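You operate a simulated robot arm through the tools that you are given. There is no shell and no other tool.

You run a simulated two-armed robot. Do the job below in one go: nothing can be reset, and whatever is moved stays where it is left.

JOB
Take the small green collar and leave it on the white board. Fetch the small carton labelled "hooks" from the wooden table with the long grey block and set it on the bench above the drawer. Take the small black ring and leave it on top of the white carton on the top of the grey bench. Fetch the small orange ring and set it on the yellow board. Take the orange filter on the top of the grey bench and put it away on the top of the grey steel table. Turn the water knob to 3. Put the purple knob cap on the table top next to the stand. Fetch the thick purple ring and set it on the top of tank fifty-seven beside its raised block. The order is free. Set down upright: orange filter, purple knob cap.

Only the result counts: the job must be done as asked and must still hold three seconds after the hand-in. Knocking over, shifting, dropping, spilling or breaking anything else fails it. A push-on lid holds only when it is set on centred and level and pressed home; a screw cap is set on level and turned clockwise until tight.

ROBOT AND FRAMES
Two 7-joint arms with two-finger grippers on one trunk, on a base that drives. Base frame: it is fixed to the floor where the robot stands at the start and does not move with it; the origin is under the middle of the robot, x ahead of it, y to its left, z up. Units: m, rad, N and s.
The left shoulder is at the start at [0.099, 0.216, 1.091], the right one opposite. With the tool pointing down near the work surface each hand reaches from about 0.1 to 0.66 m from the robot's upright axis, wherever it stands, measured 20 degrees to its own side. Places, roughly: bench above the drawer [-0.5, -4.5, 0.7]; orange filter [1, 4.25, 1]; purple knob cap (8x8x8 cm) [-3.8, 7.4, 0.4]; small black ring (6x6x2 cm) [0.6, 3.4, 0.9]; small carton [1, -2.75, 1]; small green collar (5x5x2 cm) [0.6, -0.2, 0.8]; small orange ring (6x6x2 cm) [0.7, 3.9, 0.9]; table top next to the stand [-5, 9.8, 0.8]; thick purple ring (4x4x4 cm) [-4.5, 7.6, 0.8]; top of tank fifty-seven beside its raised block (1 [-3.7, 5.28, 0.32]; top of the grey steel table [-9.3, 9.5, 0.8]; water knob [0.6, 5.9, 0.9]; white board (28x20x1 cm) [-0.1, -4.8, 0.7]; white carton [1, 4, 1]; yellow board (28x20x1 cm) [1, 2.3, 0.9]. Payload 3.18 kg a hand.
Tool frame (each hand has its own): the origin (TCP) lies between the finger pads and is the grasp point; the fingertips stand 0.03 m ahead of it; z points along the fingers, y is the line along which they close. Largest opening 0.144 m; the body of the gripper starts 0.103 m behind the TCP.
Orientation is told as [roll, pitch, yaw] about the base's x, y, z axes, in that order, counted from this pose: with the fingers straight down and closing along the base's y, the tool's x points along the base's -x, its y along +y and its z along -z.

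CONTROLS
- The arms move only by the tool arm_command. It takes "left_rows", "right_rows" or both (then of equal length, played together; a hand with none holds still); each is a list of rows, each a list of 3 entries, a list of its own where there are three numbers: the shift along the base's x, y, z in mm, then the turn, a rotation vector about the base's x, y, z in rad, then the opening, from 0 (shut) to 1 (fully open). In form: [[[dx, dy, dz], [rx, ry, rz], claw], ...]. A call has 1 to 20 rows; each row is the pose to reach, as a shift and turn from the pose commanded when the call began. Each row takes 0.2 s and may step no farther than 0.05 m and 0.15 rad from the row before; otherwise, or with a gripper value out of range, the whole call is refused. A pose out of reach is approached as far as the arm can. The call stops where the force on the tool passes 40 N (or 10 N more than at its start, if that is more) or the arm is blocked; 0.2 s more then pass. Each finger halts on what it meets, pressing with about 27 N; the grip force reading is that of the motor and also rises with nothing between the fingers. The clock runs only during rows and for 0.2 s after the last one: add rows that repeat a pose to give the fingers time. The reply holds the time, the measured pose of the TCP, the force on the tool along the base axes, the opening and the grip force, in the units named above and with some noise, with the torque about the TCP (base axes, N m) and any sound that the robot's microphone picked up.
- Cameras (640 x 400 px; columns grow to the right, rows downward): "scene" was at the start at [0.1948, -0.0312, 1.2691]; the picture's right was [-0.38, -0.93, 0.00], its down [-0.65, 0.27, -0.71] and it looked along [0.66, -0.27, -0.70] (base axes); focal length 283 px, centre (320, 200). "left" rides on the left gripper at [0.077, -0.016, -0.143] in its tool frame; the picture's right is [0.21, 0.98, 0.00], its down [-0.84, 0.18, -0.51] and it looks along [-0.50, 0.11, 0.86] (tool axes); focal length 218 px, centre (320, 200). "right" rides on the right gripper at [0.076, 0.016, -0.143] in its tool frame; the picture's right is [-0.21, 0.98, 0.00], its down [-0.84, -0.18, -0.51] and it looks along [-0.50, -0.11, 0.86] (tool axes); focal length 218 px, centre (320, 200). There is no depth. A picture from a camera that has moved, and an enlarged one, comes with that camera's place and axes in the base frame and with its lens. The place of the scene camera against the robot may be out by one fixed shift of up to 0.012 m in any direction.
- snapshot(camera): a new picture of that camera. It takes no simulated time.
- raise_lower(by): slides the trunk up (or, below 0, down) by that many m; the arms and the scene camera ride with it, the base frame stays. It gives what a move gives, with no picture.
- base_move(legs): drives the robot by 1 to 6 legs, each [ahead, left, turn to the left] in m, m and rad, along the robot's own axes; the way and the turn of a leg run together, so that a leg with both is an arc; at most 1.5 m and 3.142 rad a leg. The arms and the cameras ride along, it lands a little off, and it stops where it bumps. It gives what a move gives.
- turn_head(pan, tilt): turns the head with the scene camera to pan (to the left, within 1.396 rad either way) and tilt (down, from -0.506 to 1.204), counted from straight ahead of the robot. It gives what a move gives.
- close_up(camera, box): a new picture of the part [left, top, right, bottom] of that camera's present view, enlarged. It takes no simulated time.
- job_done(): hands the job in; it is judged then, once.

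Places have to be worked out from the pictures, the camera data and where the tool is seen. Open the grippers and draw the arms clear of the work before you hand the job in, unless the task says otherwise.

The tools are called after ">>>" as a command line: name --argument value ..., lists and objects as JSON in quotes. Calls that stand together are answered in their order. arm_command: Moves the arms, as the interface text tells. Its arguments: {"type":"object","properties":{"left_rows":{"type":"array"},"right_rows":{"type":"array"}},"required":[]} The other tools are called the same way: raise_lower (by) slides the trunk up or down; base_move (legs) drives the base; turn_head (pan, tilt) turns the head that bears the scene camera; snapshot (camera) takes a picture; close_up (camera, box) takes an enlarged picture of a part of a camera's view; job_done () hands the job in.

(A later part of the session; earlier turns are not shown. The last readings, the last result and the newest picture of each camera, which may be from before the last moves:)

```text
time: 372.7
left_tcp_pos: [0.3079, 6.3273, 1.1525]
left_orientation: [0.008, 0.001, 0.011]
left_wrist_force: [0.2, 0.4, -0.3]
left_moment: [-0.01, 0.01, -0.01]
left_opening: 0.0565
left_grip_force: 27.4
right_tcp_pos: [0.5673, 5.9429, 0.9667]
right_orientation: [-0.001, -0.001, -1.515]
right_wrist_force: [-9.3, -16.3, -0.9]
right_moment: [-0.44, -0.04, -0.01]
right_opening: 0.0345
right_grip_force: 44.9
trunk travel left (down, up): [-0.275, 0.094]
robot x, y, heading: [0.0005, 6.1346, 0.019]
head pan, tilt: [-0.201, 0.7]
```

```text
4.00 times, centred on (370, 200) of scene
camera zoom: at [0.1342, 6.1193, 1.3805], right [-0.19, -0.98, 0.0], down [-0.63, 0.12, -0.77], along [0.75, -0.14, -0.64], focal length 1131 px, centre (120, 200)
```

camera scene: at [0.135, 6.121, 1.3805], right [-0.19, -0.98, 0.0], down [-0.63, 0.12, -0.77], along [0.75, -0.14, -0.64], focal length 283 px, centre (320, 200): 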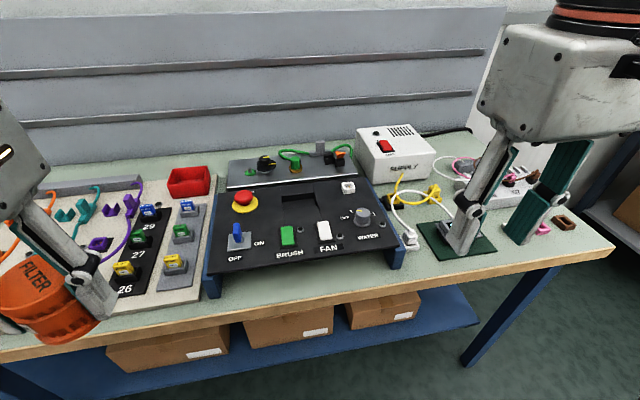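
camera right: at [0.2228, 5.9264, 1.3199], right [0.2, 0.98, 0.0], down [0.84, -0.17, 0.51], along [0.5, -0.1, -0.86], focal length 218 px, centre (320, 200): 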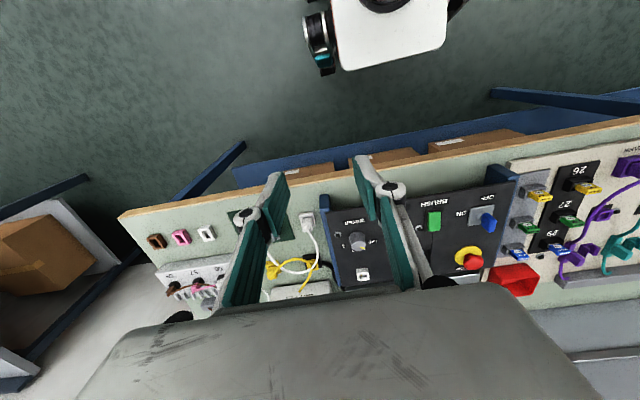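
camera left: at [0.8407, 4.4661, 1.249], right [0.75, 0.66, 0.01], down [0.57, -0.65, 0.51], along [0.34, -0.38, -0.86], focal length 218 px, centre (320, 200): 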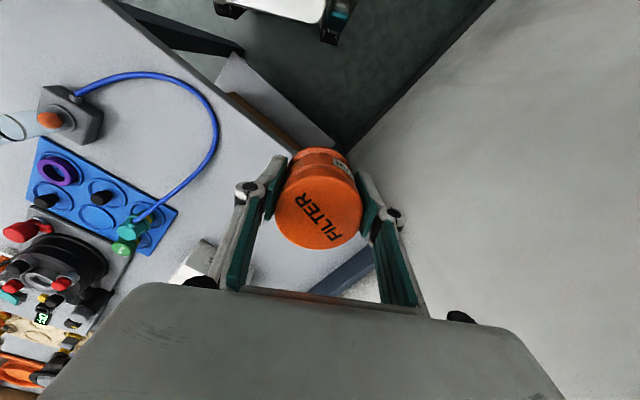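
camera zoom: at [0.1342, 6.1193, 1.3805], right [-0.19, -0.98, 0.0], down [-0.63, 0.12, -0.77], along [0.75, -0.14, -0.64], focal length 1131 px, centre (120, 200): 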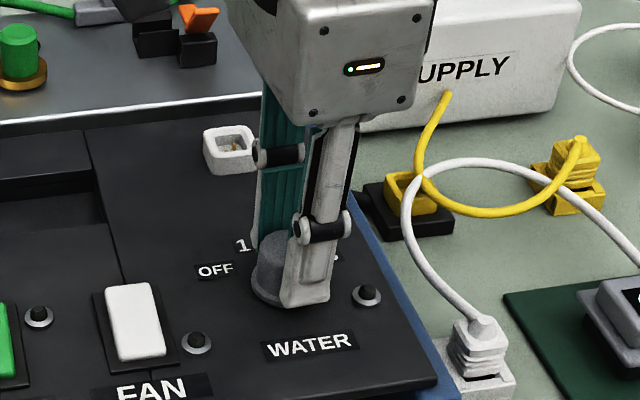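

About 92° done; around 28° remain. I release, rise, turn the hand back by 0.9 rad and regrasp.

>>> arm_command --right_rows '[[[0, 0, 0], [0, 0, 0], 0.25], [[0, 0, 0], [0, 0, 0], 0.38], [[0, 0, 5], [0, 0, 0], 0.38], [[0, 0, 25], [0, 0, 0], 0.38], [[0, 0, 45], [0, 0, 0.1], 0.38], [[0, 0, 45], [0, 0, 0.24], 0.38], [[0, 0, 45], [0, 0, 0.38], 0.38], [[0, 0, 45], [0, 0, 0.52], 0.38], [[0, 0, 45], [0, 0, 0.66], 0.38], [[0, 0, 45], [0, 0, 0.8], 0.38], [[0, 0, 45], [0, 0, 0.9], 0.38], [[0, 0, 45], [0, 0, 0.9], 0.38]]'

>>> close_up --camera "right" --box '[240, 90, 400, 230]'

>>> close_up --camera "scene" --box '[330, 150, 410, 250]'

```text
time: 375.3
left_tcp_pos: [0.31, 6.328, 1.1518]
left_orientation: [0.007, -0.001, 0.012]
left_wrist_force: [0.2, 0.0, -0.7]
left_moment: [-0.03, -0.01, 0.02]
left_opening: 0.057
left_grip_force: 27.0
right_tcp_pos: [0.5681, 5.9437, 1.0116]
right_orientation: [-0.002, 0.0, -0.609]
right_wrist_force: [-1.1, 0.3, 0.5]
right_moment: [-0.01, 0.03, 0.04]
right_opening: 0.0547
right_grip_force: 0.0
trunk travel left (down, up): [-0.275, 0.094]
robot x, y, heading: [-0.0003, 6.1381, 0.013]
head pan, tilt: [-0.201, 0.7]
```

```text
2.86 times, centred on (320, 160) of right
camera zoom: at [0.5146, 6.0016, 1.1547], right [0.73, 0.68, 0.0], down [0.59, -0.63, 0.51], along [0.35, -0.37, -0.86], focal length 624 px, centre (320, 314)
```

zoom: 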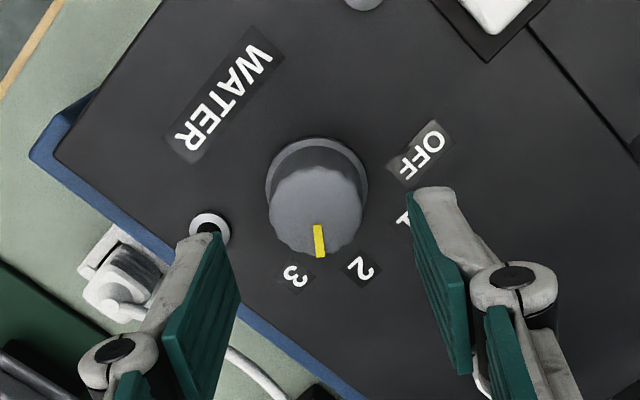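

```text
4.00 times, centred on (370, 200) of scene
camera zoom: at [0.1352, 6.121, 1.3804], right [-0.19, -0.98, 0.0], down [-0.63, 0.12, -0.76], along [0.75, -0.14, -0.64], focal length 1131 px, centre (120, 200)
```

zoom: 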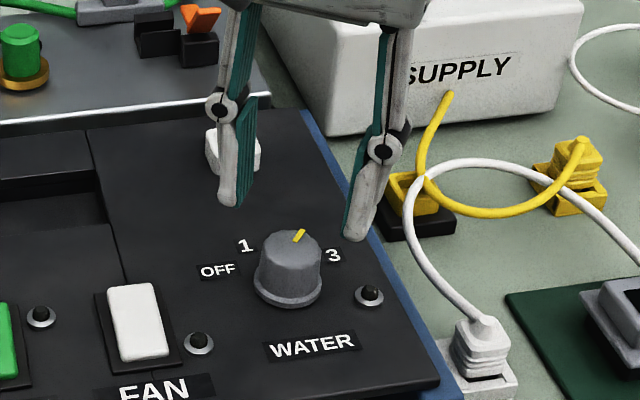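

The pointer now stands at about 50–58°; "3" is at about 31°. I regrasp and turn about 0.42 rad more.

>>> arm_command --right_rows '[[[-1, 0, -20], [0, 0, 0], 0.38], [[-1, 0, -40], [0, 0, 0], 0.38], [[-1, 0, -45], [0, 0, 0], 0.38], [[-1, 0, -45], [0, 0, 0], 0.28], [[-1, 0, -45], [0, 0, 0], 0.18], [[-1, 0, -45], [0, 0, 0], 0.1], [[-1, 0, -45], [0, 0, 0], 0.1], [[-1, 0, -45], [0, 0, -0.1], 0.1], [[-1, 0, -45], [0, 0, -0.2], 0.1], [[-1, 0, -45], [0, 0, -0.3], 0.1], [[-1, 0, -45], [0, 0, -0.4], 0.1], [[-1, 0, -45], [0, 0, -0.42], 0.1], [[-1, 0, -45], [0, 0, -0.42], 0.1]]'

>>> close_up --camera "right" --box '[240, 110, 400, 250]'

>>> close_up --camera "scene" --box '[330, 150, 410, 250]'

```text
time: 378.1
left_tcp_pos: [0.3087, 6.3289, 1.1511]
left_orientation: [0.005, 0.001, 0.011]
left_wrist_force: [0.4, 0.4, -0.7]
left_moment: [0.01, 0.02, 0.0]
left_opening: 0.0571
left_grip_force: 26.9
right_tcp_pos: [0.5665, 5.9436, 0.966]
right_orientation: [0.0, 0.0, -1.032]
right_wrist_force: [-1.1, -5.7, 0.5]
right_moment: [-0.17, 0.12, 0.6]
right_opening: 0.0343
right_grip_force: 45.1
trunk travel left (down, up): [-0.275, 0.094]
robot x, y, heading: [-0.0002, 6.1325, 0.014]
head pan, tilt: [-0.201, 0.7]
```

```text
2.86 times, centred on (320, 180) of right
camera zoom: at [0.5412, 6.0185, 1.1101], right [0.95, 0.32, 0.0], down [0.28, -0.81, 0.51], along [0.16, -0.48, -0.86], focal length 624 px, centre (320, 257)
```

zoom: 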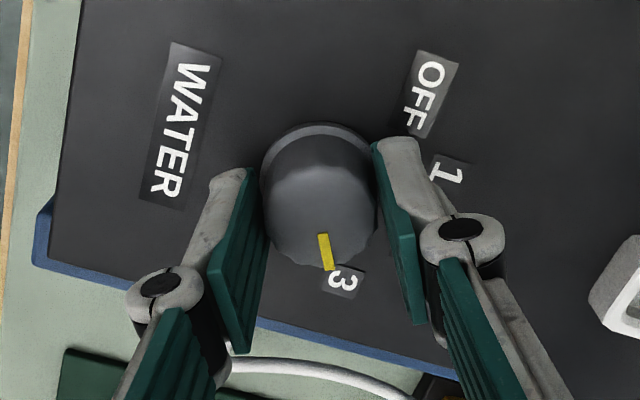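

```text
4.00 times, centred on (370, 200) of scene
camera zoom: at [0.135, 6.1204, 1.3804], right [-0.19, -0.98, 0.0], down [-0.63, 0.12, -0.77], along [0.75, -0.14, -0.64], focal length 1131 px, centre (120, 200)
```

zoom: 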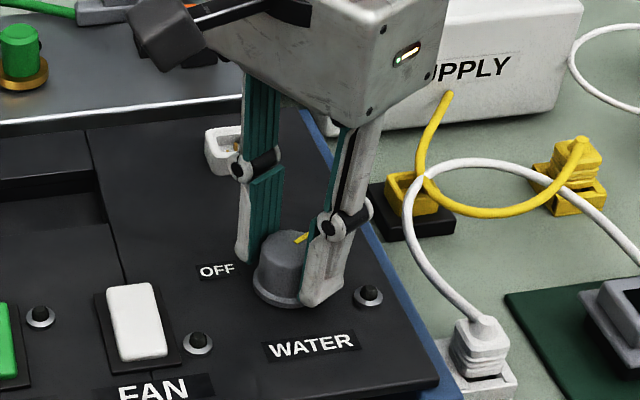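

The torque rose to 0.6 N·m, i.e. the end stop beyond "3" is likely reached. I release, rise and check the pointer.

>>> arm_command --right_rows '[[[0, 0, 0], [0, 0, 0.02], 0.12], [[0, 0, 0], [0, 0, 0.02], 0.25], [[0, 0, 0], [0, 0, 0.02], 0.38], [[0, 0, 5], [0, 0, 0.02], 0.38], [[0, 0, 30], [0, 0, 0.02], 0.38], [[0, 0, 70], [0, 0, 0.1], 0.38], [[-20, 0, 110], [0, 0, 0.2], 0.38]]'

>>> close_up --camera "right" --box '[240, 70, 400, 210]'

>>> close_up --camera "scene" --box '[330, 170, 410, 250]'

```text
time: 379.7
left_tcp_pos: [0.3082, 6.3289, 1.1528]
left_orientation: [0.006, 0.0, 0.011]
left_wrist_force: [-0.5, 0.5, -0.1]
left_moment: [0.03, -0.04, -0.02]
left_opening: 0.0566
left_grip_force: 27.0
right_tcp_pos: [0.5458, 5.9451, 1.0758]
right_orientation: [0.0, -0.001, -0.829]
right_wrist_force: [0.3, 0.1, 0.4]
right_moment: [-0.04, -0.03, 0.02]
right_opening: 0.0546
right_grip_force: 0.0
trunk travel left (down, up): [-0.275, 0.094]
robot x, y, heading: [0.0009, 6.136, 0.019]
head pan, tilt: [-0.201, 0.7]
```

```text
2.86 times, centred on (320, 140) of right
camera zoom: at [0.5071, 6.013, 1.2198], right [0.86, 0.51, 0.0], down [0.44, -0.74, 0.51], along [0.26, -0.44, -0.86], focal length 624 px, centre (320, 371)
```

zoom: 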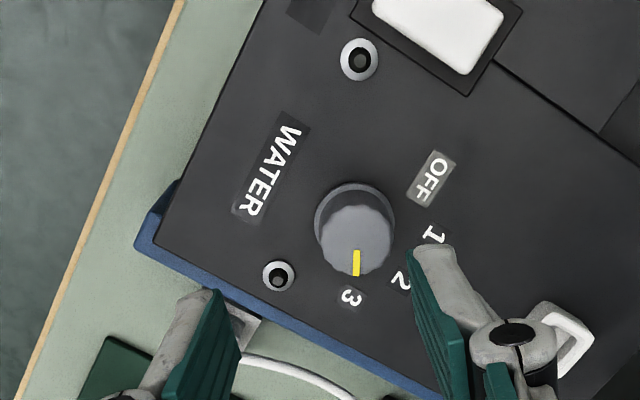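

```text
5.00 times, centred on (370, 210) of scene
camera zoom: at [0.1338, 6.1209, 1.3807], right [-0.19, -0.98, 0.0], down [-0.63, 0.12, -0.77], along [0.75, -0.14, -0.64], focal length 1414 px, centre (70, 150)
```

zoom: 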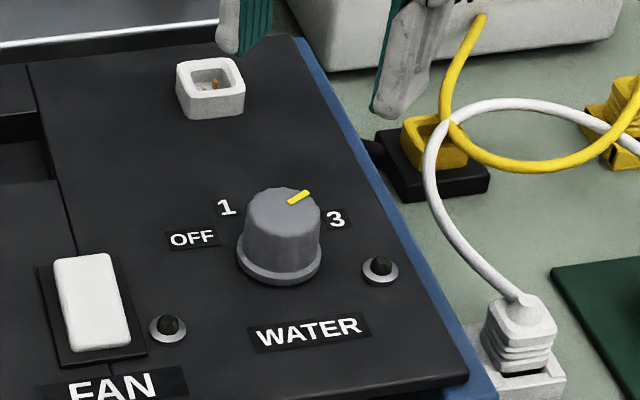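

The pointer is at about 31–34°, right at "3". I draw the right hand back and back away from the bench.

>>> arm_command --right_rows '[[[-25, 0, 20], [0, 0, 0.1], 0.4], [[-60, -3, 40], [0, 0, 0.2], 0.4], [[-95, -6, 60], [0, 0, 0.3], 0.4], [[-130, -10, 70], [0, 0, 0.42], 0.4], [[-165, -14, 80], [0, 0, 0.54], 0.4], [[-200, -18, 80], [0, 0, 0.66], 0.4], [[-230, -22, 80], [0, 0, 0.78], 0.4], [[-240, -25, 80], [0, 0, 0.83], 0.4]]'

>>> base_move --legs '[[-0.6, 0, 0], [0, 0, 1.57], [0, 0, 1.0]]'

>>> turn_head --pan 0 --tilt 0.3

>>> snapshot --camera "scene"

```text
time: 381.5
left_tcp_pos: [0.3098, 6.3287, 1.1511]
left_orientation: [0.007, 0.0, 0.009]
left_wrist_force: [-0.6, 0.7, -0.9]
left_moment: [0.0, 0.01, 0.0]
left_opening: 0.0568
left_grip_force: 27.1
right_tcp_pos: [0.3067, 5.9181, 1.1555]
right_orientation: [-0.002, 0.001, 0.002]
right_wrist_force: [-0.5, -0.7, 0.4]
right_moment: [0.01, -0.02, 0.01]
right_opening: 0.0575
right_grip_force: 0.0
trunk travel left (down, up): [-0.275, 0.094]
robot x, y, heading: [-0.0018, 6.1366, 0.014]
head pan, tilt: [-0.201, 0.7]
```

```text
time: 391.2
left_tcp_pos: [-0.9612, 6.1393, 1.1506]
left_orientation: [0.006, -0.001, 2.563]
left_wrist_force: [-0.8, 0.1, -1.2]
left_moment: [-0.02, 0.0, 0.01]
left_opening: 0.0569
left_grip_force: 27.0
right_tcp_pos: [-0.7292, 6.4789, 1.1546]
right_orientation: [-0.001, 0.001, 2.55]
right_wrist_force: [0.1, 0.4, -0.5]
right_moment: [0.02, 0.03, 0.0]
right_opening: 0.0576
right_grip_force: 0.1
trunk travel left (down, up): [-0.275, 0.094]
robot x, y, heading: [-0.5955, 6.1284, 2.566]
head pan, tilt: [-0.201, 0.7]
```

```text
time: 392.1
left_tcp_pos: [-0.9605, 6.1404, 1.1508]
left_orientation: [0.006, 0.002, 2.561]
left_wrist_force: [-0.1, -0.1, -0.5]
left_moment: [-0.02, -0.01, -0.04]
left_opening: 0.0565
left_grip_force: 26.7
right_tcp_pos: [-0.7302, 6.4778, 1.1559]
right_orientation: [-0.002, 0.0, 2.552]
right_wrist_force: [-0.2, 0.2, 0.2]
right_moment: [0.01, -0.03, -0.01]
right_opening: 0.0578
right_grip_force: 0.0
trunk travel left (down, up): [-0.275, 0.094]
robot x, y, heading: [-0.5996, 6.1273, 2.56]
head pan, tilt: [0.0, 0.3]
```

```text
taken
camera scene: at [-0.7157, 6.2052, 1.4165], right [0.54, 0.84, 0.0], down [0.25, -0.16, -0.95], along [-0.8, 0.52, -0.3], focal length 283 px, centre (320, 200)
```

scene: 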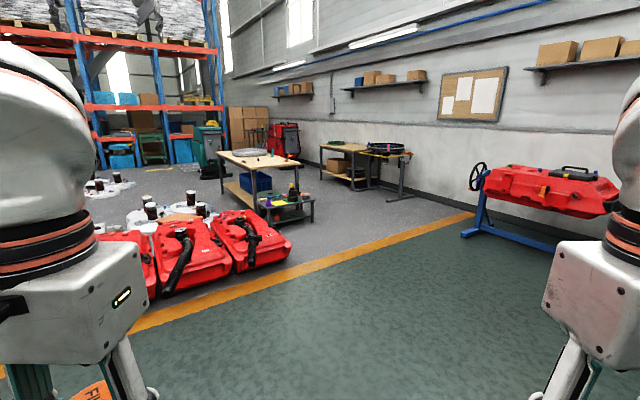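

>>> close_up --camera "scene" --box '[80, 130, 320, 290]'

>>> close_up --camera "scene" --box '[300, 120, 480, 230]'

>>> turn_head --pan 0.6 --tilt 0.3

>>> snapshot --camera "scene"

```text
2.50 times, centred on (200, 210) of scene
camera zoom: at [-0.7157, 6.2052, 1.4165], right [0.54, 0.84, 0.0], down [0.25, -0.16, -0.95], along [-0.8, 0.52, -0.3], focal length 707 px, centre (620, 175)
```

zoom: 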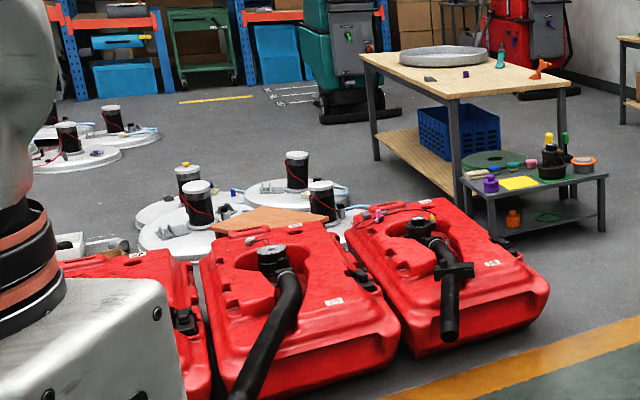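

```text
3.56 times, centred on (390, 175) of scene
camera zoom: at [-0.7157, 6.2052, 1.4165], right [0.54, 0.84, 0.0], down [0.25, -0.16, -0.95], along [-0.8, 0.52, -0.3], focal length 1006 px, centre (71, 289)
```

zoom: 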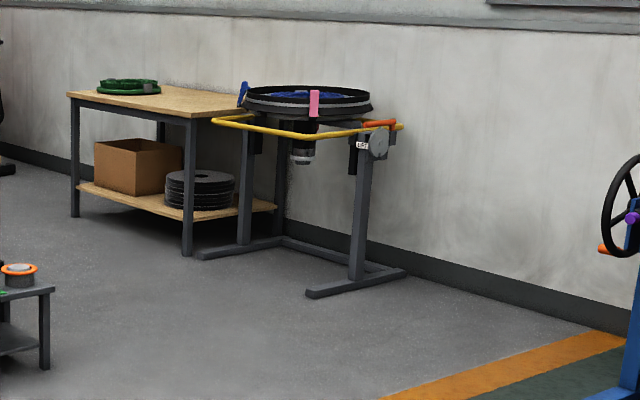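

```text
time: 393.1
left_tcp_pos: [-0.9592, 6.139, 1.1513]
left_orientation: [0.007, -0.001, 2.562]
left_wrist_force: [0.3, -0.6, 0.1]
left_moment: [0.01, 0.01, -0.03]
left_opening: 0.0569
left_grip_force: 27.0
right_tcp_pos: [-0.7298, 6.4793, 1.1555]
right_orientation: [-0.003, 0.0, 2.552]
right_wrist_force: [0.2, -0.2, 0.3]
right_moment: [-0.02, 0.0, -0.03]
right_opening: 0.0575
right_grip_force: 0.1
trunk travel left (down, up): [-0.275, 0.094]
robot x, y, heading: [-0.593, 6.1259, 2.568]
head pan, tilt: [0.6, 0.3]
```

```text
taken
camera scene: at [-0.7307, 6.1521, 1.4165], right [-0.02, 1.0, 0.0], down [0.3, 0.01, -0.96], along [-0.95, -0.02, -0.3], focal length 283 px, centre (320, 200)
```

scene: 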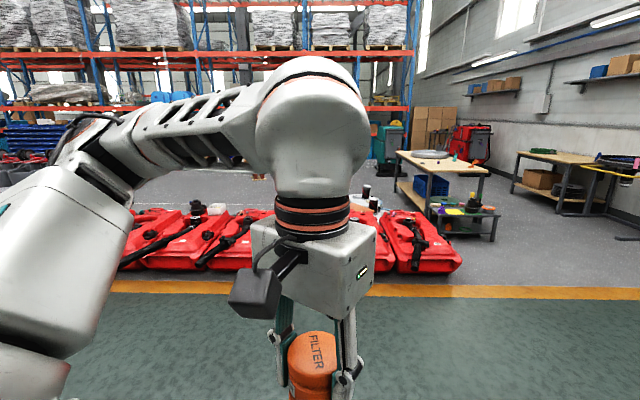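

I see the low grey table with a purple cap, the wooden table behind it, the row of red tanks, and the ring stand with its wooden table at the far wall. I drive toward the low table and look closer.

>>> base_move --legs '[[0, 0, -0.2], [1.0, 0, 0], [1.0, 0, 0], [0, 0, 0.77]]'

>>> turn_head --pan 0 --tilt 0.4

>>> snapshot --camera "scene"

```text
time: 405.8
left_tcp_pos: [-2.3457, 7.303, 1.1501]
left_orientation: [0.006, -0.001, -3.108]
left_wrist_force: [0.3, -0.3, -0.8]
left_moment: [0.03, 0.03, -0.03]
left_opening: 0.0569
left_grip_force: 26.9
right_tcp_pos: [-2.3515, 7.7122, 1.1558]
right_orientation: [-0.002, 0.001, -3.119]
right_wrist_force: [0.0, -0.4, -0.6]
right_moment: [-0.01, 0.0, 0.0]
right_opening: 0.0573
right_grip_force: 0.1
trunk travel left (down, up): [-0.275, 0.094]
robot x, y, heading: [-2.0414, 7.5011, -3.105]
head pan, tilt: [0.6, 0.3]
```

```text
time: 406.8
left_tcp_pos: [-2.3457, 7.302, 1.151]
left_orientation: [0.008, -0.001, -3.108]
left_wrist_force: [0.5, 0.2, -0.7]
left_moment: [0.03, -0.01, 0.0]
left_opening: 0.0567
left_grip_force: 26.6
right_tcp_pos: [-2.3519, 7.7129, 1.1556]
right_orientation: [-0.002, 0.001, -3.118]
right_wrist_force: [-0.1, 0.1, 0.0]
right_moment: [0.01, 0.0, 0.0]
right_opening: 0.0576
right_grip_force: 0.1
trunk travel left (down, up): [-0.275, 0.094]
robot x, y, heading: [-2.041, 7.4971, -3.105]
head pan, tilt: [0.0, 0.4]
```

```text
taken
camera scene: at [-2.1826, 7.496, 1.4073], right [-0.04, 1.0, 0.0], down [0.39, 0.01, -0.92], along [-0.92, -0.03, -0.39], focal length 283 px, centre (320, 200)
```

scene: 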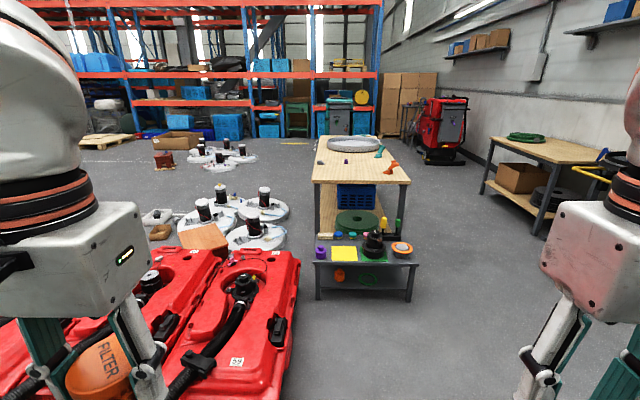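

>>> close_up --camera "scene" --box '[300, 130, 430, 310]'

>>> close_up --camera "scene" --box '[140, 230, 310, 400]'

>>> close_up --camera "scene" --box '[430, 80, 620, 240]'

```text
2.22 times, centred on (365, 220) of scene
camera zoom: at [-2.1826, 7.496, 1.4073], right [-0.04, 1.0, 0.0], down [0.39, 0.01, -0.92], along [-0.92, -0.03, -0.39], focal length 629 px, centre (220, 156)
```

zoom: 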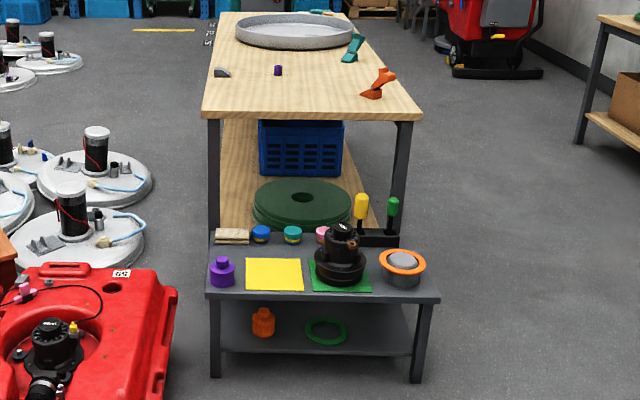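

```text
2.35 times, centred on (225, 315) of scene
camera zoom: at [-2.1826, 7.496, 1.4073], right [-0.04, 1.0, 0.0], down [0.39, 0.01, -0.92], along [-0.92, -0.03, -0.39], focal length 666 px, centre (544, -71)
```

zoom: 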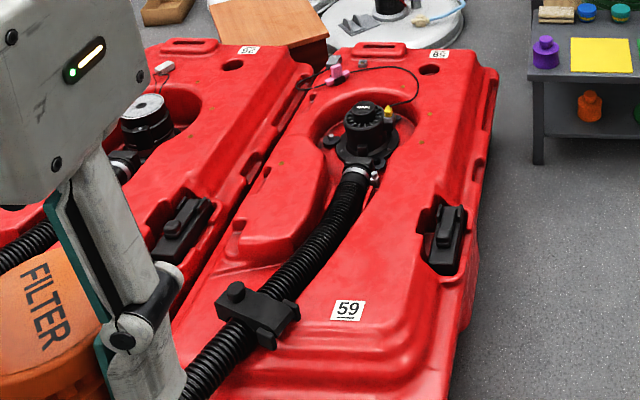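

```text
2.50 times, centred on (525, 160) of scene
camera zoom: at [-2.1826, 7.496, 1.4073], right [-0.04, 1.0, 0.0], down [0.39, 0.01, -0.92], along [-0.92, -0.03, -0.39], focal length 707 px, centre (-192, 300)
```

zoom: 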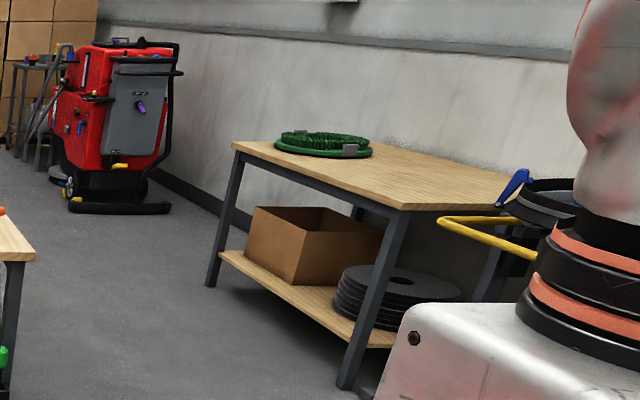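

The purple cap stands at the front-left corner of the low table, about [-3.68, 7.45]; tank 59 blocks the direct way (its side at y ≈ 7.3). I come in from the north-east and face it diagonally with the right hand.

>>> base_move --legs '[[0, -0.45, -0.04], [0.8, 0, 0], [0.33, 0, 0], [0, 0, 1.12]]'

>>> turn_head --pan -0.25 --tilt 0.75

>>> snapshot --camera "scene"

>>> snapshot --camera "right"

```text
time: 419.7
left_tcp_pos: [-3.1345, 7.5982, 1.1511]
left_orientation: [0.006, 0.001, -2.049]
left_wrist_force: [0.4, -0.2, -0.2]
left_moment: [-0.01, 0.0, -0.03]
left_opening: 0.0567
left_grip_force: 27.2
right_tcp_pos: [-3.4961, 7.7928, 1.1564]
right_orientation: [-0.003, -0.001, -2.06]
right_wrist_force: [0.5, 0.4, 0.5]
right_moment: [-0.01, 0.01, 0.01]
right_opening: 0.0576
right_grip_force: 0.1
trunk travel left (down, up): [-0.275, 0.094]
robot x, y, heading: [-3.1599, 7.9607, -2.044]
head pan, tilt: [0.0, 0.4]
```

```text
time: 420.5
left_tcp_pos: [-3.1338, 7.5981, 1.1513]
left_orientation: [0.007, 0.002, -2.049]
left_wrist_force: [0.1, -0.5, -0.3]
left_moment: [-0.01, 0.02, 0.0]
left_opening: 0.0566
left_grip_force: 27.1
right_tcp_pos: [-3.4952, 7.7913, 1.1541]
right_orientation: [-0.001, 0.0, -2.06]
right_wrist_force: [-0.1, 0.3, -0.1]
right_moment: [-0.03, 0.01, -0.02]
right_opening: 0.0577
right_grip_force: 0.0
trunk travel left (down, up): [-0.275, 0.094]
robot x, y, heading: [-3.1597, 7.964, -2.041]
head pan, tilt: [-0.25, 0.75]
```

```text
taken
camera scene: at [-3.2359, 7.8539, 1.3762], right [-0.75, 0.66, 0.0], down [0.45, 0.51, -0.73], along [-0.48, -0.55, -0.68], focal length 283 px, centre (320, 200)
```

scene: 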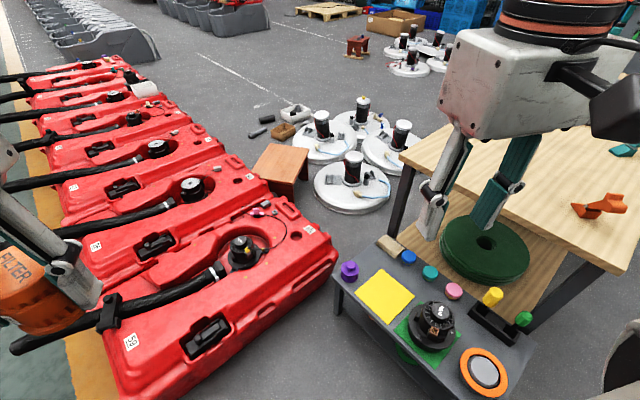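

```text
taken
camera right: at [-3.445, 7.8528, 1.2985], right [0.77, -0.64, 0.0], down [-0.55, -0.66, 0.51], along [-0.33, -0.39, -0.86], focal length 218 px, centre (320, 200)
```

right: 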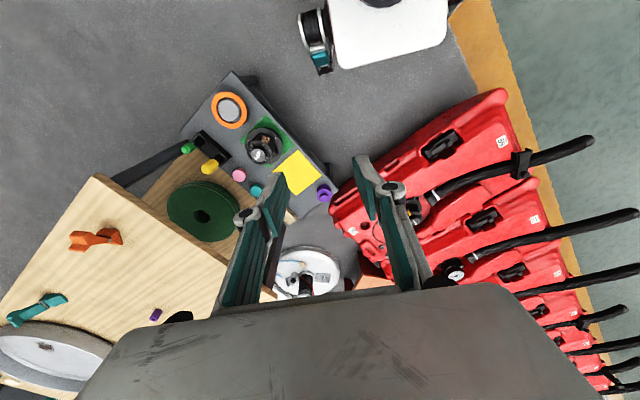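

The cap is near [-3.74, 7.46] at the table's corner. I creep closer and lower the trunk fully.

>>> base_move --legs '[[0.135, -0.058, 0]]'

>>> raise_lower --by -0.26

>>> turn_head --pan -0.3 --tilt 0.75

>>> snapshot --camera "scene"

>>> snapshot --camera "right"

```text
time: 421.9
left_tcp_pos: [-3.2482, 7.5024, 1.1499]
left_orientation: [0.006, 0.003, -2.048]
left_wrist_force: [-0.6, 0.2, -0.4]
left_moment: [0.07, -0.04, -0.01]
left_opening: 0.0566
left_grip_force: 27.2
right_tcp_pos: [-3.6098, 7.6973, 1.1551]
right_orientation: [0.0, -0.002, -2.059]
right_wrist_force: [-0.7, 0.2, 0.0]
right_moment: [0.05, -0.07, -0.02]
right_opening: 0.0577
right_grip_force: 0.0
trunk travel left (down, up): [-0.275, 0.094]
robot x, y, heading: [-3.2712, 7.8626, -2.042]
head pan, tilt: [-0.25, 0.75]
```

```text
time: 424.4
left_tcp_pos: [-3.254, 7.4915, 0.8777]
left_orientation: [0.008, 0.124, -2.041]
left_wrist_force: [-1.9, -3.8, -2.6]
left_moment: [0.21, -0.21, 0.15]
left_opening: 0.0571
left_grip_force: 27.0
right_tcp_pos: [-3.6237, 7.6694, 0.8431]
right_orientation: [-0.006, 0.328, -2.059]
right_wrist_force: [-0.3, -0.2, -0.1]
right_moment: [-0.01, 0.03, 0.01]
right_opening: 0.0578
right_grip_force: 0.0
trunk travel left (down, up): [-0.019, 0.351]
robot x, y, heading: [-3.2722, 7.8642, -2.045]
head pan, tilt: [-0.25, 0.75]
stopped: the force on the tool passed its limit at 42 N (the readings are from after the stop); the commanded pose is now the measured one
```

```text
time: 425.0
left_tcp_pos: [-3.2551, 7.4907, 0.8769]
left_orientation: [0.006, 0.124, -2.043]
left_wrist_force: [-2.8, -7.5, -4.2]
left_moment: [0.44, -0.18, 0.27]
left_opening: 0.0569
left_grip_force: 26.8
right_tcp_pos: [-3.6243, 7.6694, 0.8421]
right_orientation: [-0.005, 0.327, -2.059]
right_wrist_force: [0.2, 0.1, -0.2]
right_moment: [-0.04, 0.01, 0.01]
right_opening: 0.0576
right_grip_force: 0.1
trunk travel left (down, up): [-0.019, 0.351]
robot x, y, heading: [-3.272, 7.866, -2.043]
head pan, tilt: [-0.3, 0.75]
```

```text
taken
camera scene: at [-3.4557, 7.5608, 1.0751], right [-0.72, 0.7, 0.0], down [0.48, 0.49, -0.73], along [-0.51, -0.52, -0.68], focal length 283 px, centre (320, 200)
```

scene: 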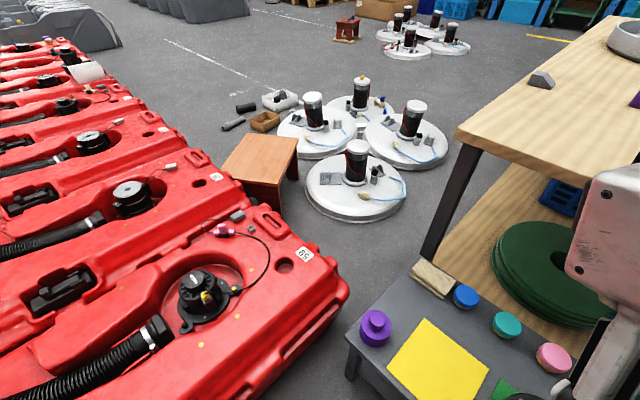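

```text
taken
camera right: at [-3.5961, 7.685, 1.004], right [0.77, -0.63, -0.07], down [-0.61, -0.77, 0.21], along [-0.19, -0.12, -0.97], focal length 218 px, centre (320, 200)
```

right: 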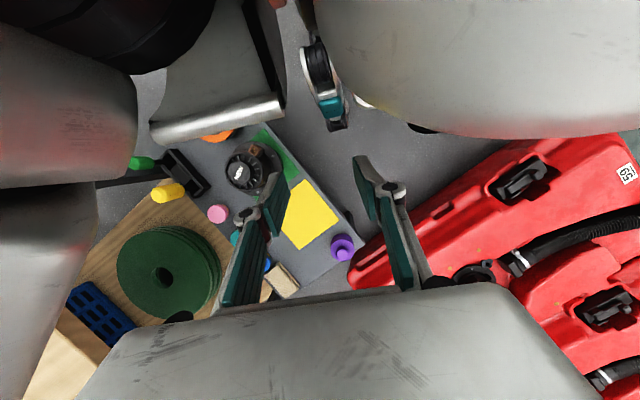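

Lowering the trunk bends the body forward and squeezed the hands against it. I check the left hand with the filter.

>>> snapshot --camera "left"

>>> turn_head --pan 0.5 --tilt 0.9

>>> snapshot --camera "scene"

```text
taken
camera left: at [-3.2436, 7.5498, 1.0287], right [0.96, -0.26, 0.03], down [-0.25, -0.88, 0.4], along [-0.08, -0.39, -0.92], focal length 218 px, centre (320, 200)
```

left: 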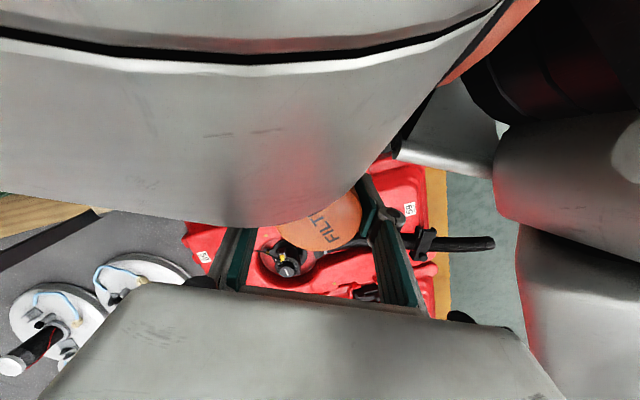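

```text
time: 426.1
left_tcp_pos: [-3.2548, 7.4913, 0.8782]
left_orientation: [0.004, 0.124, -2.042]
left_wrist_force: [0.8, -0.6, -0.2]
left_moment: [-0.03, 0.0, -0.02]
left_opening: 0.0566
left_grip_force: 26.9
right_tcp_pos: [-3.6228, 7.6688, 0.8434]
right_orientation: [-0.005, 0.328, -2.059]
right_wrist_force: [0.1, 0.2, -0.3]
right_moment: [-0.02, 0.0, 0.02]
right_opening: 0.0578
right_grip_force: 0.0
trunk travel left (down, up): [-0.019, 0.351]
robot x, y, heading: [-3.2724, 7.8641, -2.043]
head pan, tilt: [0.499, 0.901]
```

```text
taken
camera scene: at [-3.4088, 7.5437, 1.0657], right [-0.99, 0.14, 0.0], down [0.11, 0.76, -0.65], along [-0.09, -0.64, -0.76], focal length 283 px, centre (320, 200)
```

scene: 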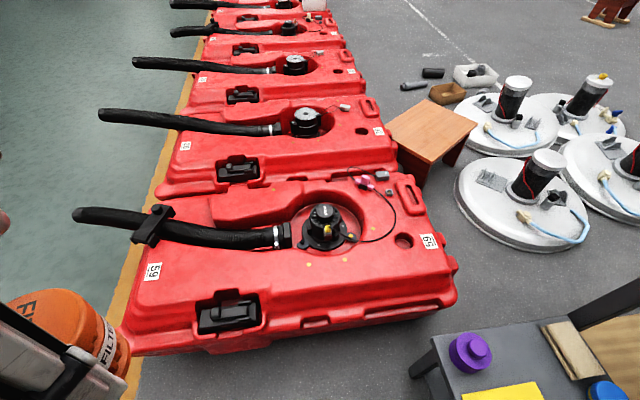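

I move both hands forward, away from the chest, and level them again.

>>> arm_command --left_rows '[[[-18, -36, 0], [0, 0, 0], 0.3], [[-36, -71, 0], [-0.04, 0.02, 0], 0.3], [[-54, -107, 0], [-0.08, 0.04, 0], 0.3], [[-66, -131, 5], [-0.1105, 0.0563, 0], 0.3], [[-66, -131, 5], [-0.1105, 0.0563, 0], 0.3]]' --right_rows '[[[-18, -36, 0], [0, 0, 0], 0.6], [[-36, -71, 0], [-0.1, 0.053, 0], 0.8], [[-54, -107, 0], [-0.2, 0.106, 0], 0.9], [[-60, -119, 0], [-0.2896, 0.1538, 0], 0.9], [[-60, -119, 0], [-0.2896, 0.1538, 0], 0.9]]'

>>> turn_head --pan -0.2 --tilt 0.9

>>> snapshot --camera "scene"

>>> snapshot --camera "right"

>>> snapshot --camera "left"

```text
time: 427.3
left_tcp_pos: [-3.321, 7.3587, 0.8815]
left_orientation: [0.006, 0.0, -2.044]
left_wrist_force: [-0.4, 0.3, 0.1]
left_moment: [-0.01, 0.01, 0.02]
left_opening: 0.0571
left_grip_force: 27.1
right_tcp_pos: [-3.6844, 7.5507, 0.845]
right_orientation: [-0.007, 0.0, -2.059]
right_wrist_force: [-0.1, -0.5, 0.7]
right_moment: [0.0, -0.02, -0.01]
right_opening: 0.1296
right_grip_force: 0.0
trunk travel left (down, up): [-0.019, 0.351]
robot x, y, heading: [-3.2745, 7.8643, -2.039]
head pan, tilt: [0.499, 0.901]
```

```text
time: 428.4
left_tcp_pos: [-3.32, 7.3599, 0.8823]
left_orientation: [0.008, 0.001, -2.044]
left_wrist_force: [0.3, 0.3, -0.3]
left_moment: [0.03, 0.04, 0.0]
left_opening: 0.0571
left_grip_force: 26.8
right_tcp_pos: [-3.6831, 7.5507, 0.8462]
right_orientation: [-0.006, 0.0, -2.06]
right_wrist_force: [-0.5, -0.2, 0.7]
right_moment: [0.01, -0.01, 0.0]
right_opening: 0.1297
right_grip_force: 0.0
trunk travel left (down, up): [-0.019, 0.351]
robot x, y, heading: [-3.2709, 7.8691, -2.043]
head pan, tilt: [-0.201, 0.901]
```

```text
taken
camera scene: at [-3.4449, 7.5612, 1.0633], right [-0.78, 0.62, 0.0], down [0.49, 0.61, -0.62], along [-0.39, -0.49, -0.78], focal length 283 px, centre (320, 200)
```

scene: 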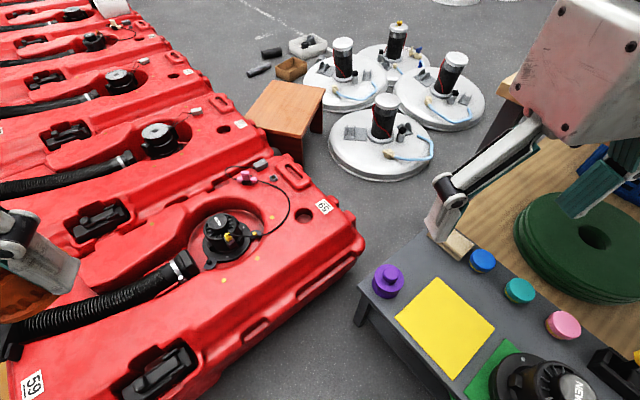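

```text
taken
camera right: at [-3.6323, 7.6104, 0.9892], right [0.77, -0.64, -0.01], down [-0.55, -0.66, 0.51], along [-0.33, -0.39, -0.86], focal length 218 px, centre (320, 200)
```

right: 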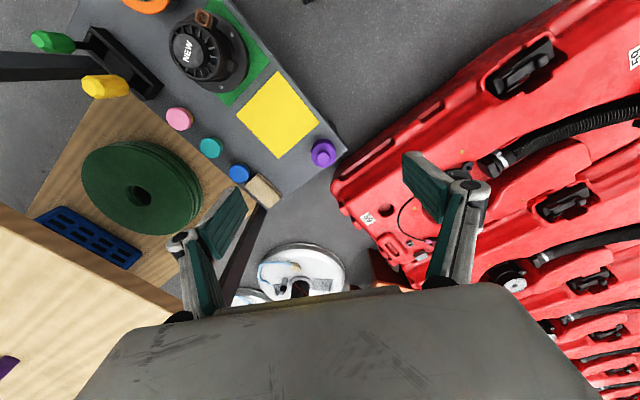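

```text
taken
camera left: at [-3.3013, 7.4349, 1.0253], right [0.97, -0.26, 0.01], down [-0.23, -0.83, 0.51], along [-0.13, -0.49, -0.86], focal length 218 px, centre (320, 200)
```

left: 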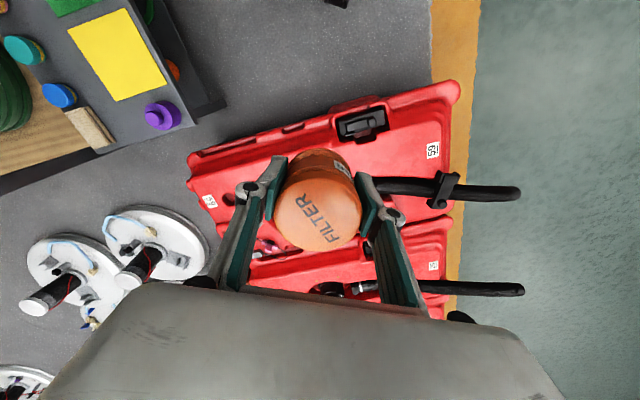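

Triangulation with both hand cameras puts the cap at about [-3.754, 7.447], mid-height z ≈ 0.39. I enlarge it.

>>> close_up --camera "right" --box '[270, 100, 380, 200]'

>>> close_up --camera "scene" --box '[340, 240, 440, 330]'

```text
4.00 times, centred on (325, 150) of right
camera zoom: at [-3.6323, 7.6104, 0.9892], right [0.77, -0.64, -0.01], down [-0.55, -0.66, 0.51], along [-0.33, -0.39, -0.86], focal length 873 px, centre (300, 400)
```

zoom: 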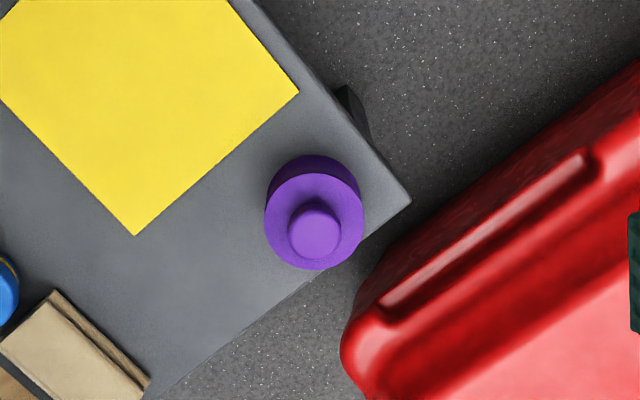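

```text
4.44 times, centred on (390, 285) of scene
camera zoom: at [-3.4449, 7.5612, 1.0633], right [-0.78, 0.62, 0.0], down [0.49, 0.61, -0.62], along [-0.39, -0.49, -0.78], focal length 1257 px, centre (9, -178)
```

zoom: 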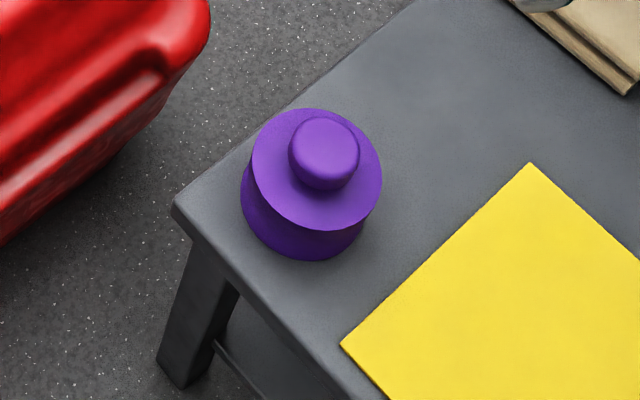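

The cap's disc top is at z ≈ 0.37 (table ≈ 0.33), its knob up to ≈ 0.41, centre [-3.765, 7.439]. I lower the right hand above it.

>>> arm_command --right_rows '[[[-9, -12, -35], [0, 0, 0], 0.75], [[-18, -24, -70], [0, 0, 0], 0.75], [[-27, -37, -105], [0, 0, 0], 0.75], [[-37, -50, -140], [0, 0, 0], 0.75], [[-46, -62, -175], [0, 0, 0], 0.75], [[-55, -75, -210], [0, 0, 0], 0.75], [[-64, -87, -245], [0, 0, 0], 0.75], [[-73, -100, -280], [0, 0, 0], 0.75], [[-82, -112, -315], [0, 0, 0], 0.75], [[-82, -112, -340], [0, 0, 0], 0.75]]'

>>> snapshot --camera "right"

>>> snapshot --camera "scene"

```text
time: 430.6
left_tcp_pos: [-3.3209, 7.3592, 0.8814]
left_orientation: [0.007, -0.001, -2.044]
left_wrist_force: [-0.9, -0.3, -0.6]
left_moment: [0.03, -0.01, 0.0]
left_opening: 0.0568
left_grip_force: 27.5
right_tcp_pos: [-3.7664, 7.4385, 0.5004]
right_orientation: [-0.004, 0.0, -2.059]
right_wrist_force: [-0.7, 0.6, 0.1]
right_moment: [0.01, 0.0, -0.01]
right_opening: 0.108
right_grip_force: 0.1
trunk travel left (down, up): [-0.019, 0.351]
robot x, y, heading: [-3.2733, 7.8693, -2.042]
head pan, tilt: [-0.201, 0.901]
```

```text
taken
camera right: at [-3.7146, 7.4985, 0.6449], right [0.77, -0.64, -0.01], down [-0.55, -0.66, 0.51], along [-0.33, -0.39, -0.86], focal length 218 px, centre (320, 200)
```

right: 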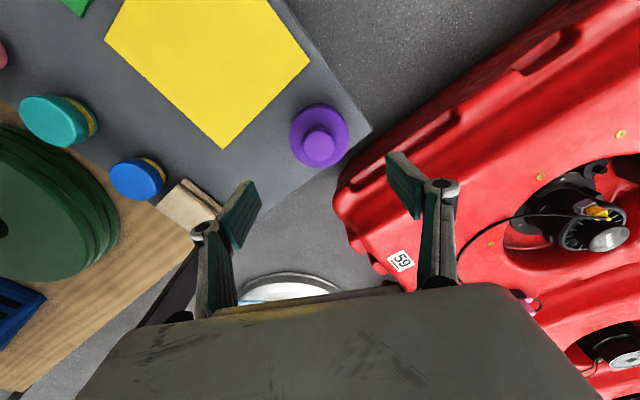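

```text
taken
camera scene: at [-3.4451, 7.5611, 1.0632], right [-0.78, 0.62, 0.0], down [0.49, 0.61, -0.62], along [-0.39, -0.49, -0.78], focal length 283 px, centre (320, 200)
```

scene: 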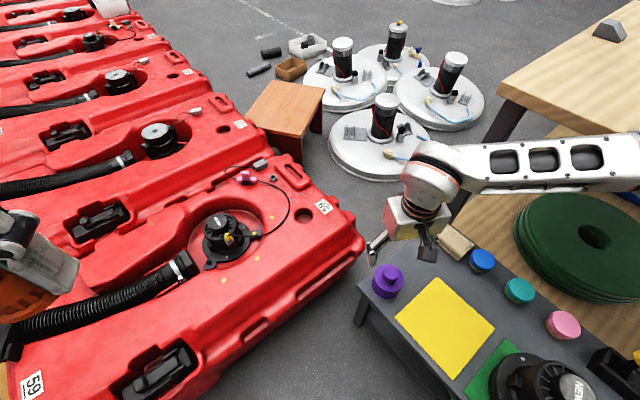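

The cap is at [-3.762, 7.445]. I correct and lower further.

>>> arm_command --right_rows '[[[4, 6, -30], [0, 0, 0], 0.78], [[4, 6, -60], [0, 0, 0], 0.78], [[4, 6, -90], [0, 0, 0], 0.78], [[4, 6, -105], [0, 0, 0], 0.78], [[4, 6, -105], [0, 0, 0], 0.78]]'

>>> close_up --camera "right" --box '[200, 90, 440, 260]'

>>> close_up --camera "scene" --box '[340, 220, 460, 320]'

```text
time: 431.8
left_tcp_pos: [-3.321, 7.3591, 0.883]
left_orientation: [0.006, 0.001, -2.043]
left_wrist_force: [-0.6, -0.1, -0.7]
left_moment: [-0.03, -0.01, -0.02]
left_opening: 0.057
left_grip_force: 26.5
right_tcp_pos: [-3.7614, 7.4444, 0.3992]
right_orientation: [-0.005, 0.0, -2.06]
right_wrist_force: [0.3, 0.8, -0.8]
right_moment: [0.01, 0.0, 0.0]
right_opening: 0.1125
right_grip_force: 0.0
trunk travel left (down, up): [-0.019, 0.351]
robot x, y, heading: [-3.2723, 7.8651, -2.046]
head pan, tilt: [-0.201, 0.901]
```

```text
2.35 times, centred on (320, 175) of right
camera zoom: at [-3.7106, 7.5044, 0.5428], right [0.77, -0.64, -0.01], down [-0.55, -0.66, 0.51], along [-0.33, -0.39, -0.86], focal length 514 px, centre (320, 259)
```

zoom: 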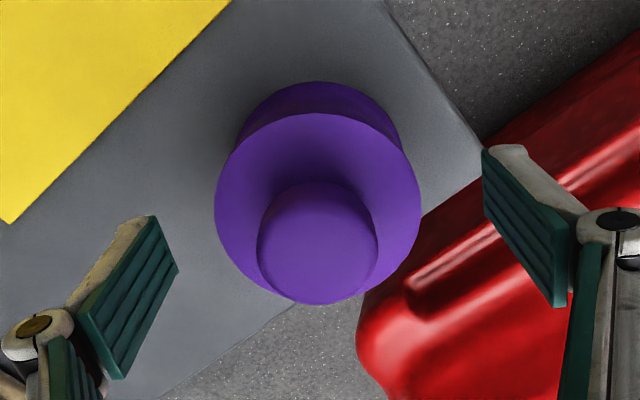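

```text
4.00 times, centred on (400, 270) of scene
camera zoom: at [-3.4449, 7.5613, 1.0633], right [-0.78, 0.62, 0.0], down [0.49, 0.61, -0.62], along [-0.39, -0.49, -0.78], focal length 1131 px, centre (0, -80)
```

zoom: 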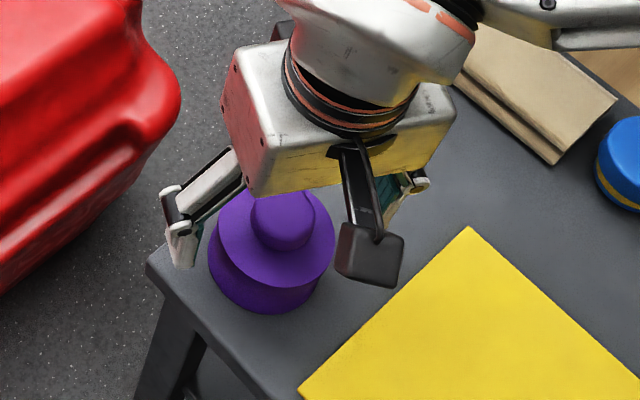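

Aligned. I lower 33 mm and close on the cap's body.

>>> arm_command --right_rows '[[[-2, -1, -15], [0, 0, 0], 0.75], [[-2, -1, -30], [0, 0, 0], 0.75], [[-2, -1, -34], [0, 0, 0], 0.75], [[-2, -1, -34], [0, 0, 0], 0.62], [[-2, -1, -34], [0, 0, 0], 0.5], [[-2, -1, -34], [0, 0, 0], 0.4], [[-2, -1, -34], [0, 0, 0], 0.4]]'

>>> close_up --camera "right" --box '[200, 90, 440, 260]'

>>> close_up --camera "scene" --box '[340, 220, 460, 320]'

```text
time: 433.4
left_tcp_pos: [-3.3199, 7.3608, 0.8816]
left_orientation: [0.007, 0.001, -2.043]
left_wrist_force: [-0.5, 0.5, -0.1]
left_moment: [-0.02, 0.03, -0.02]
left_opening: 0.0569
left_grip_force: 26.4
right_tcp_pos: [-3.7623, 7.4437, 0.3648]
right_orientation: [-0.006, 0.0, -2.059]
right_wrist_force: [0.4, -0.2, 0.6]
right_moment: [0.0, 0.04, -0.02]
right_opening: 0.0686
right_grip_force: 27.4
trunk travel left (down, up): [-0.019, 0.351]
robot x, y, heading: [-3.2734, 7.8664, -2.043]
head pan, tilt: [-0.201, 0.901]
```

```text
2.35 times, centred on (320, 175) of right
camera zoom: at [-3.7121, 7.5038, 0.5083], right [0.77, -0.64, -0.01], down [-0.55, -0.66, 0.51], along [-0.33, -0.39, -0.86], focal length 514 px, centre (320, 259)
```

zoom: 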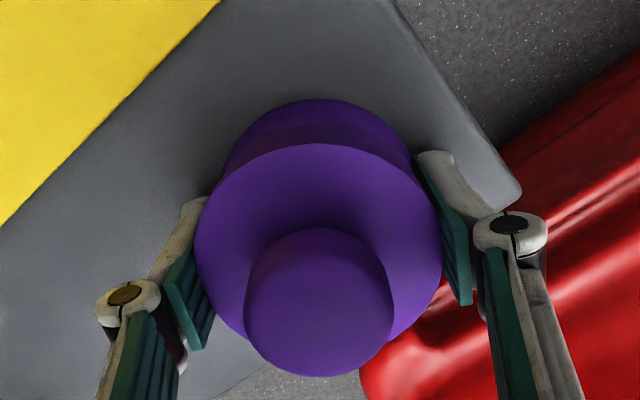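

```text
4.00 times, centred on (400, 270) of scene
camera zoom: at [-3.445, 7.5612, 1.0632], right [-0.78, 0.62, 0.0], down [0.49, 0.61, -0.62], along [-0.39, -0.49, -0.78], focal length 1131 px, centre (0, -80)
```

zoom: 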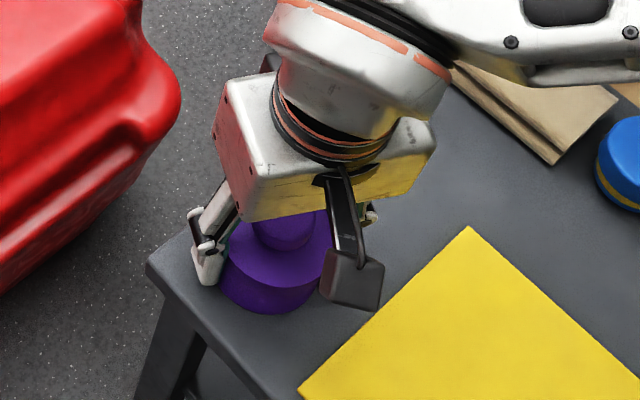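

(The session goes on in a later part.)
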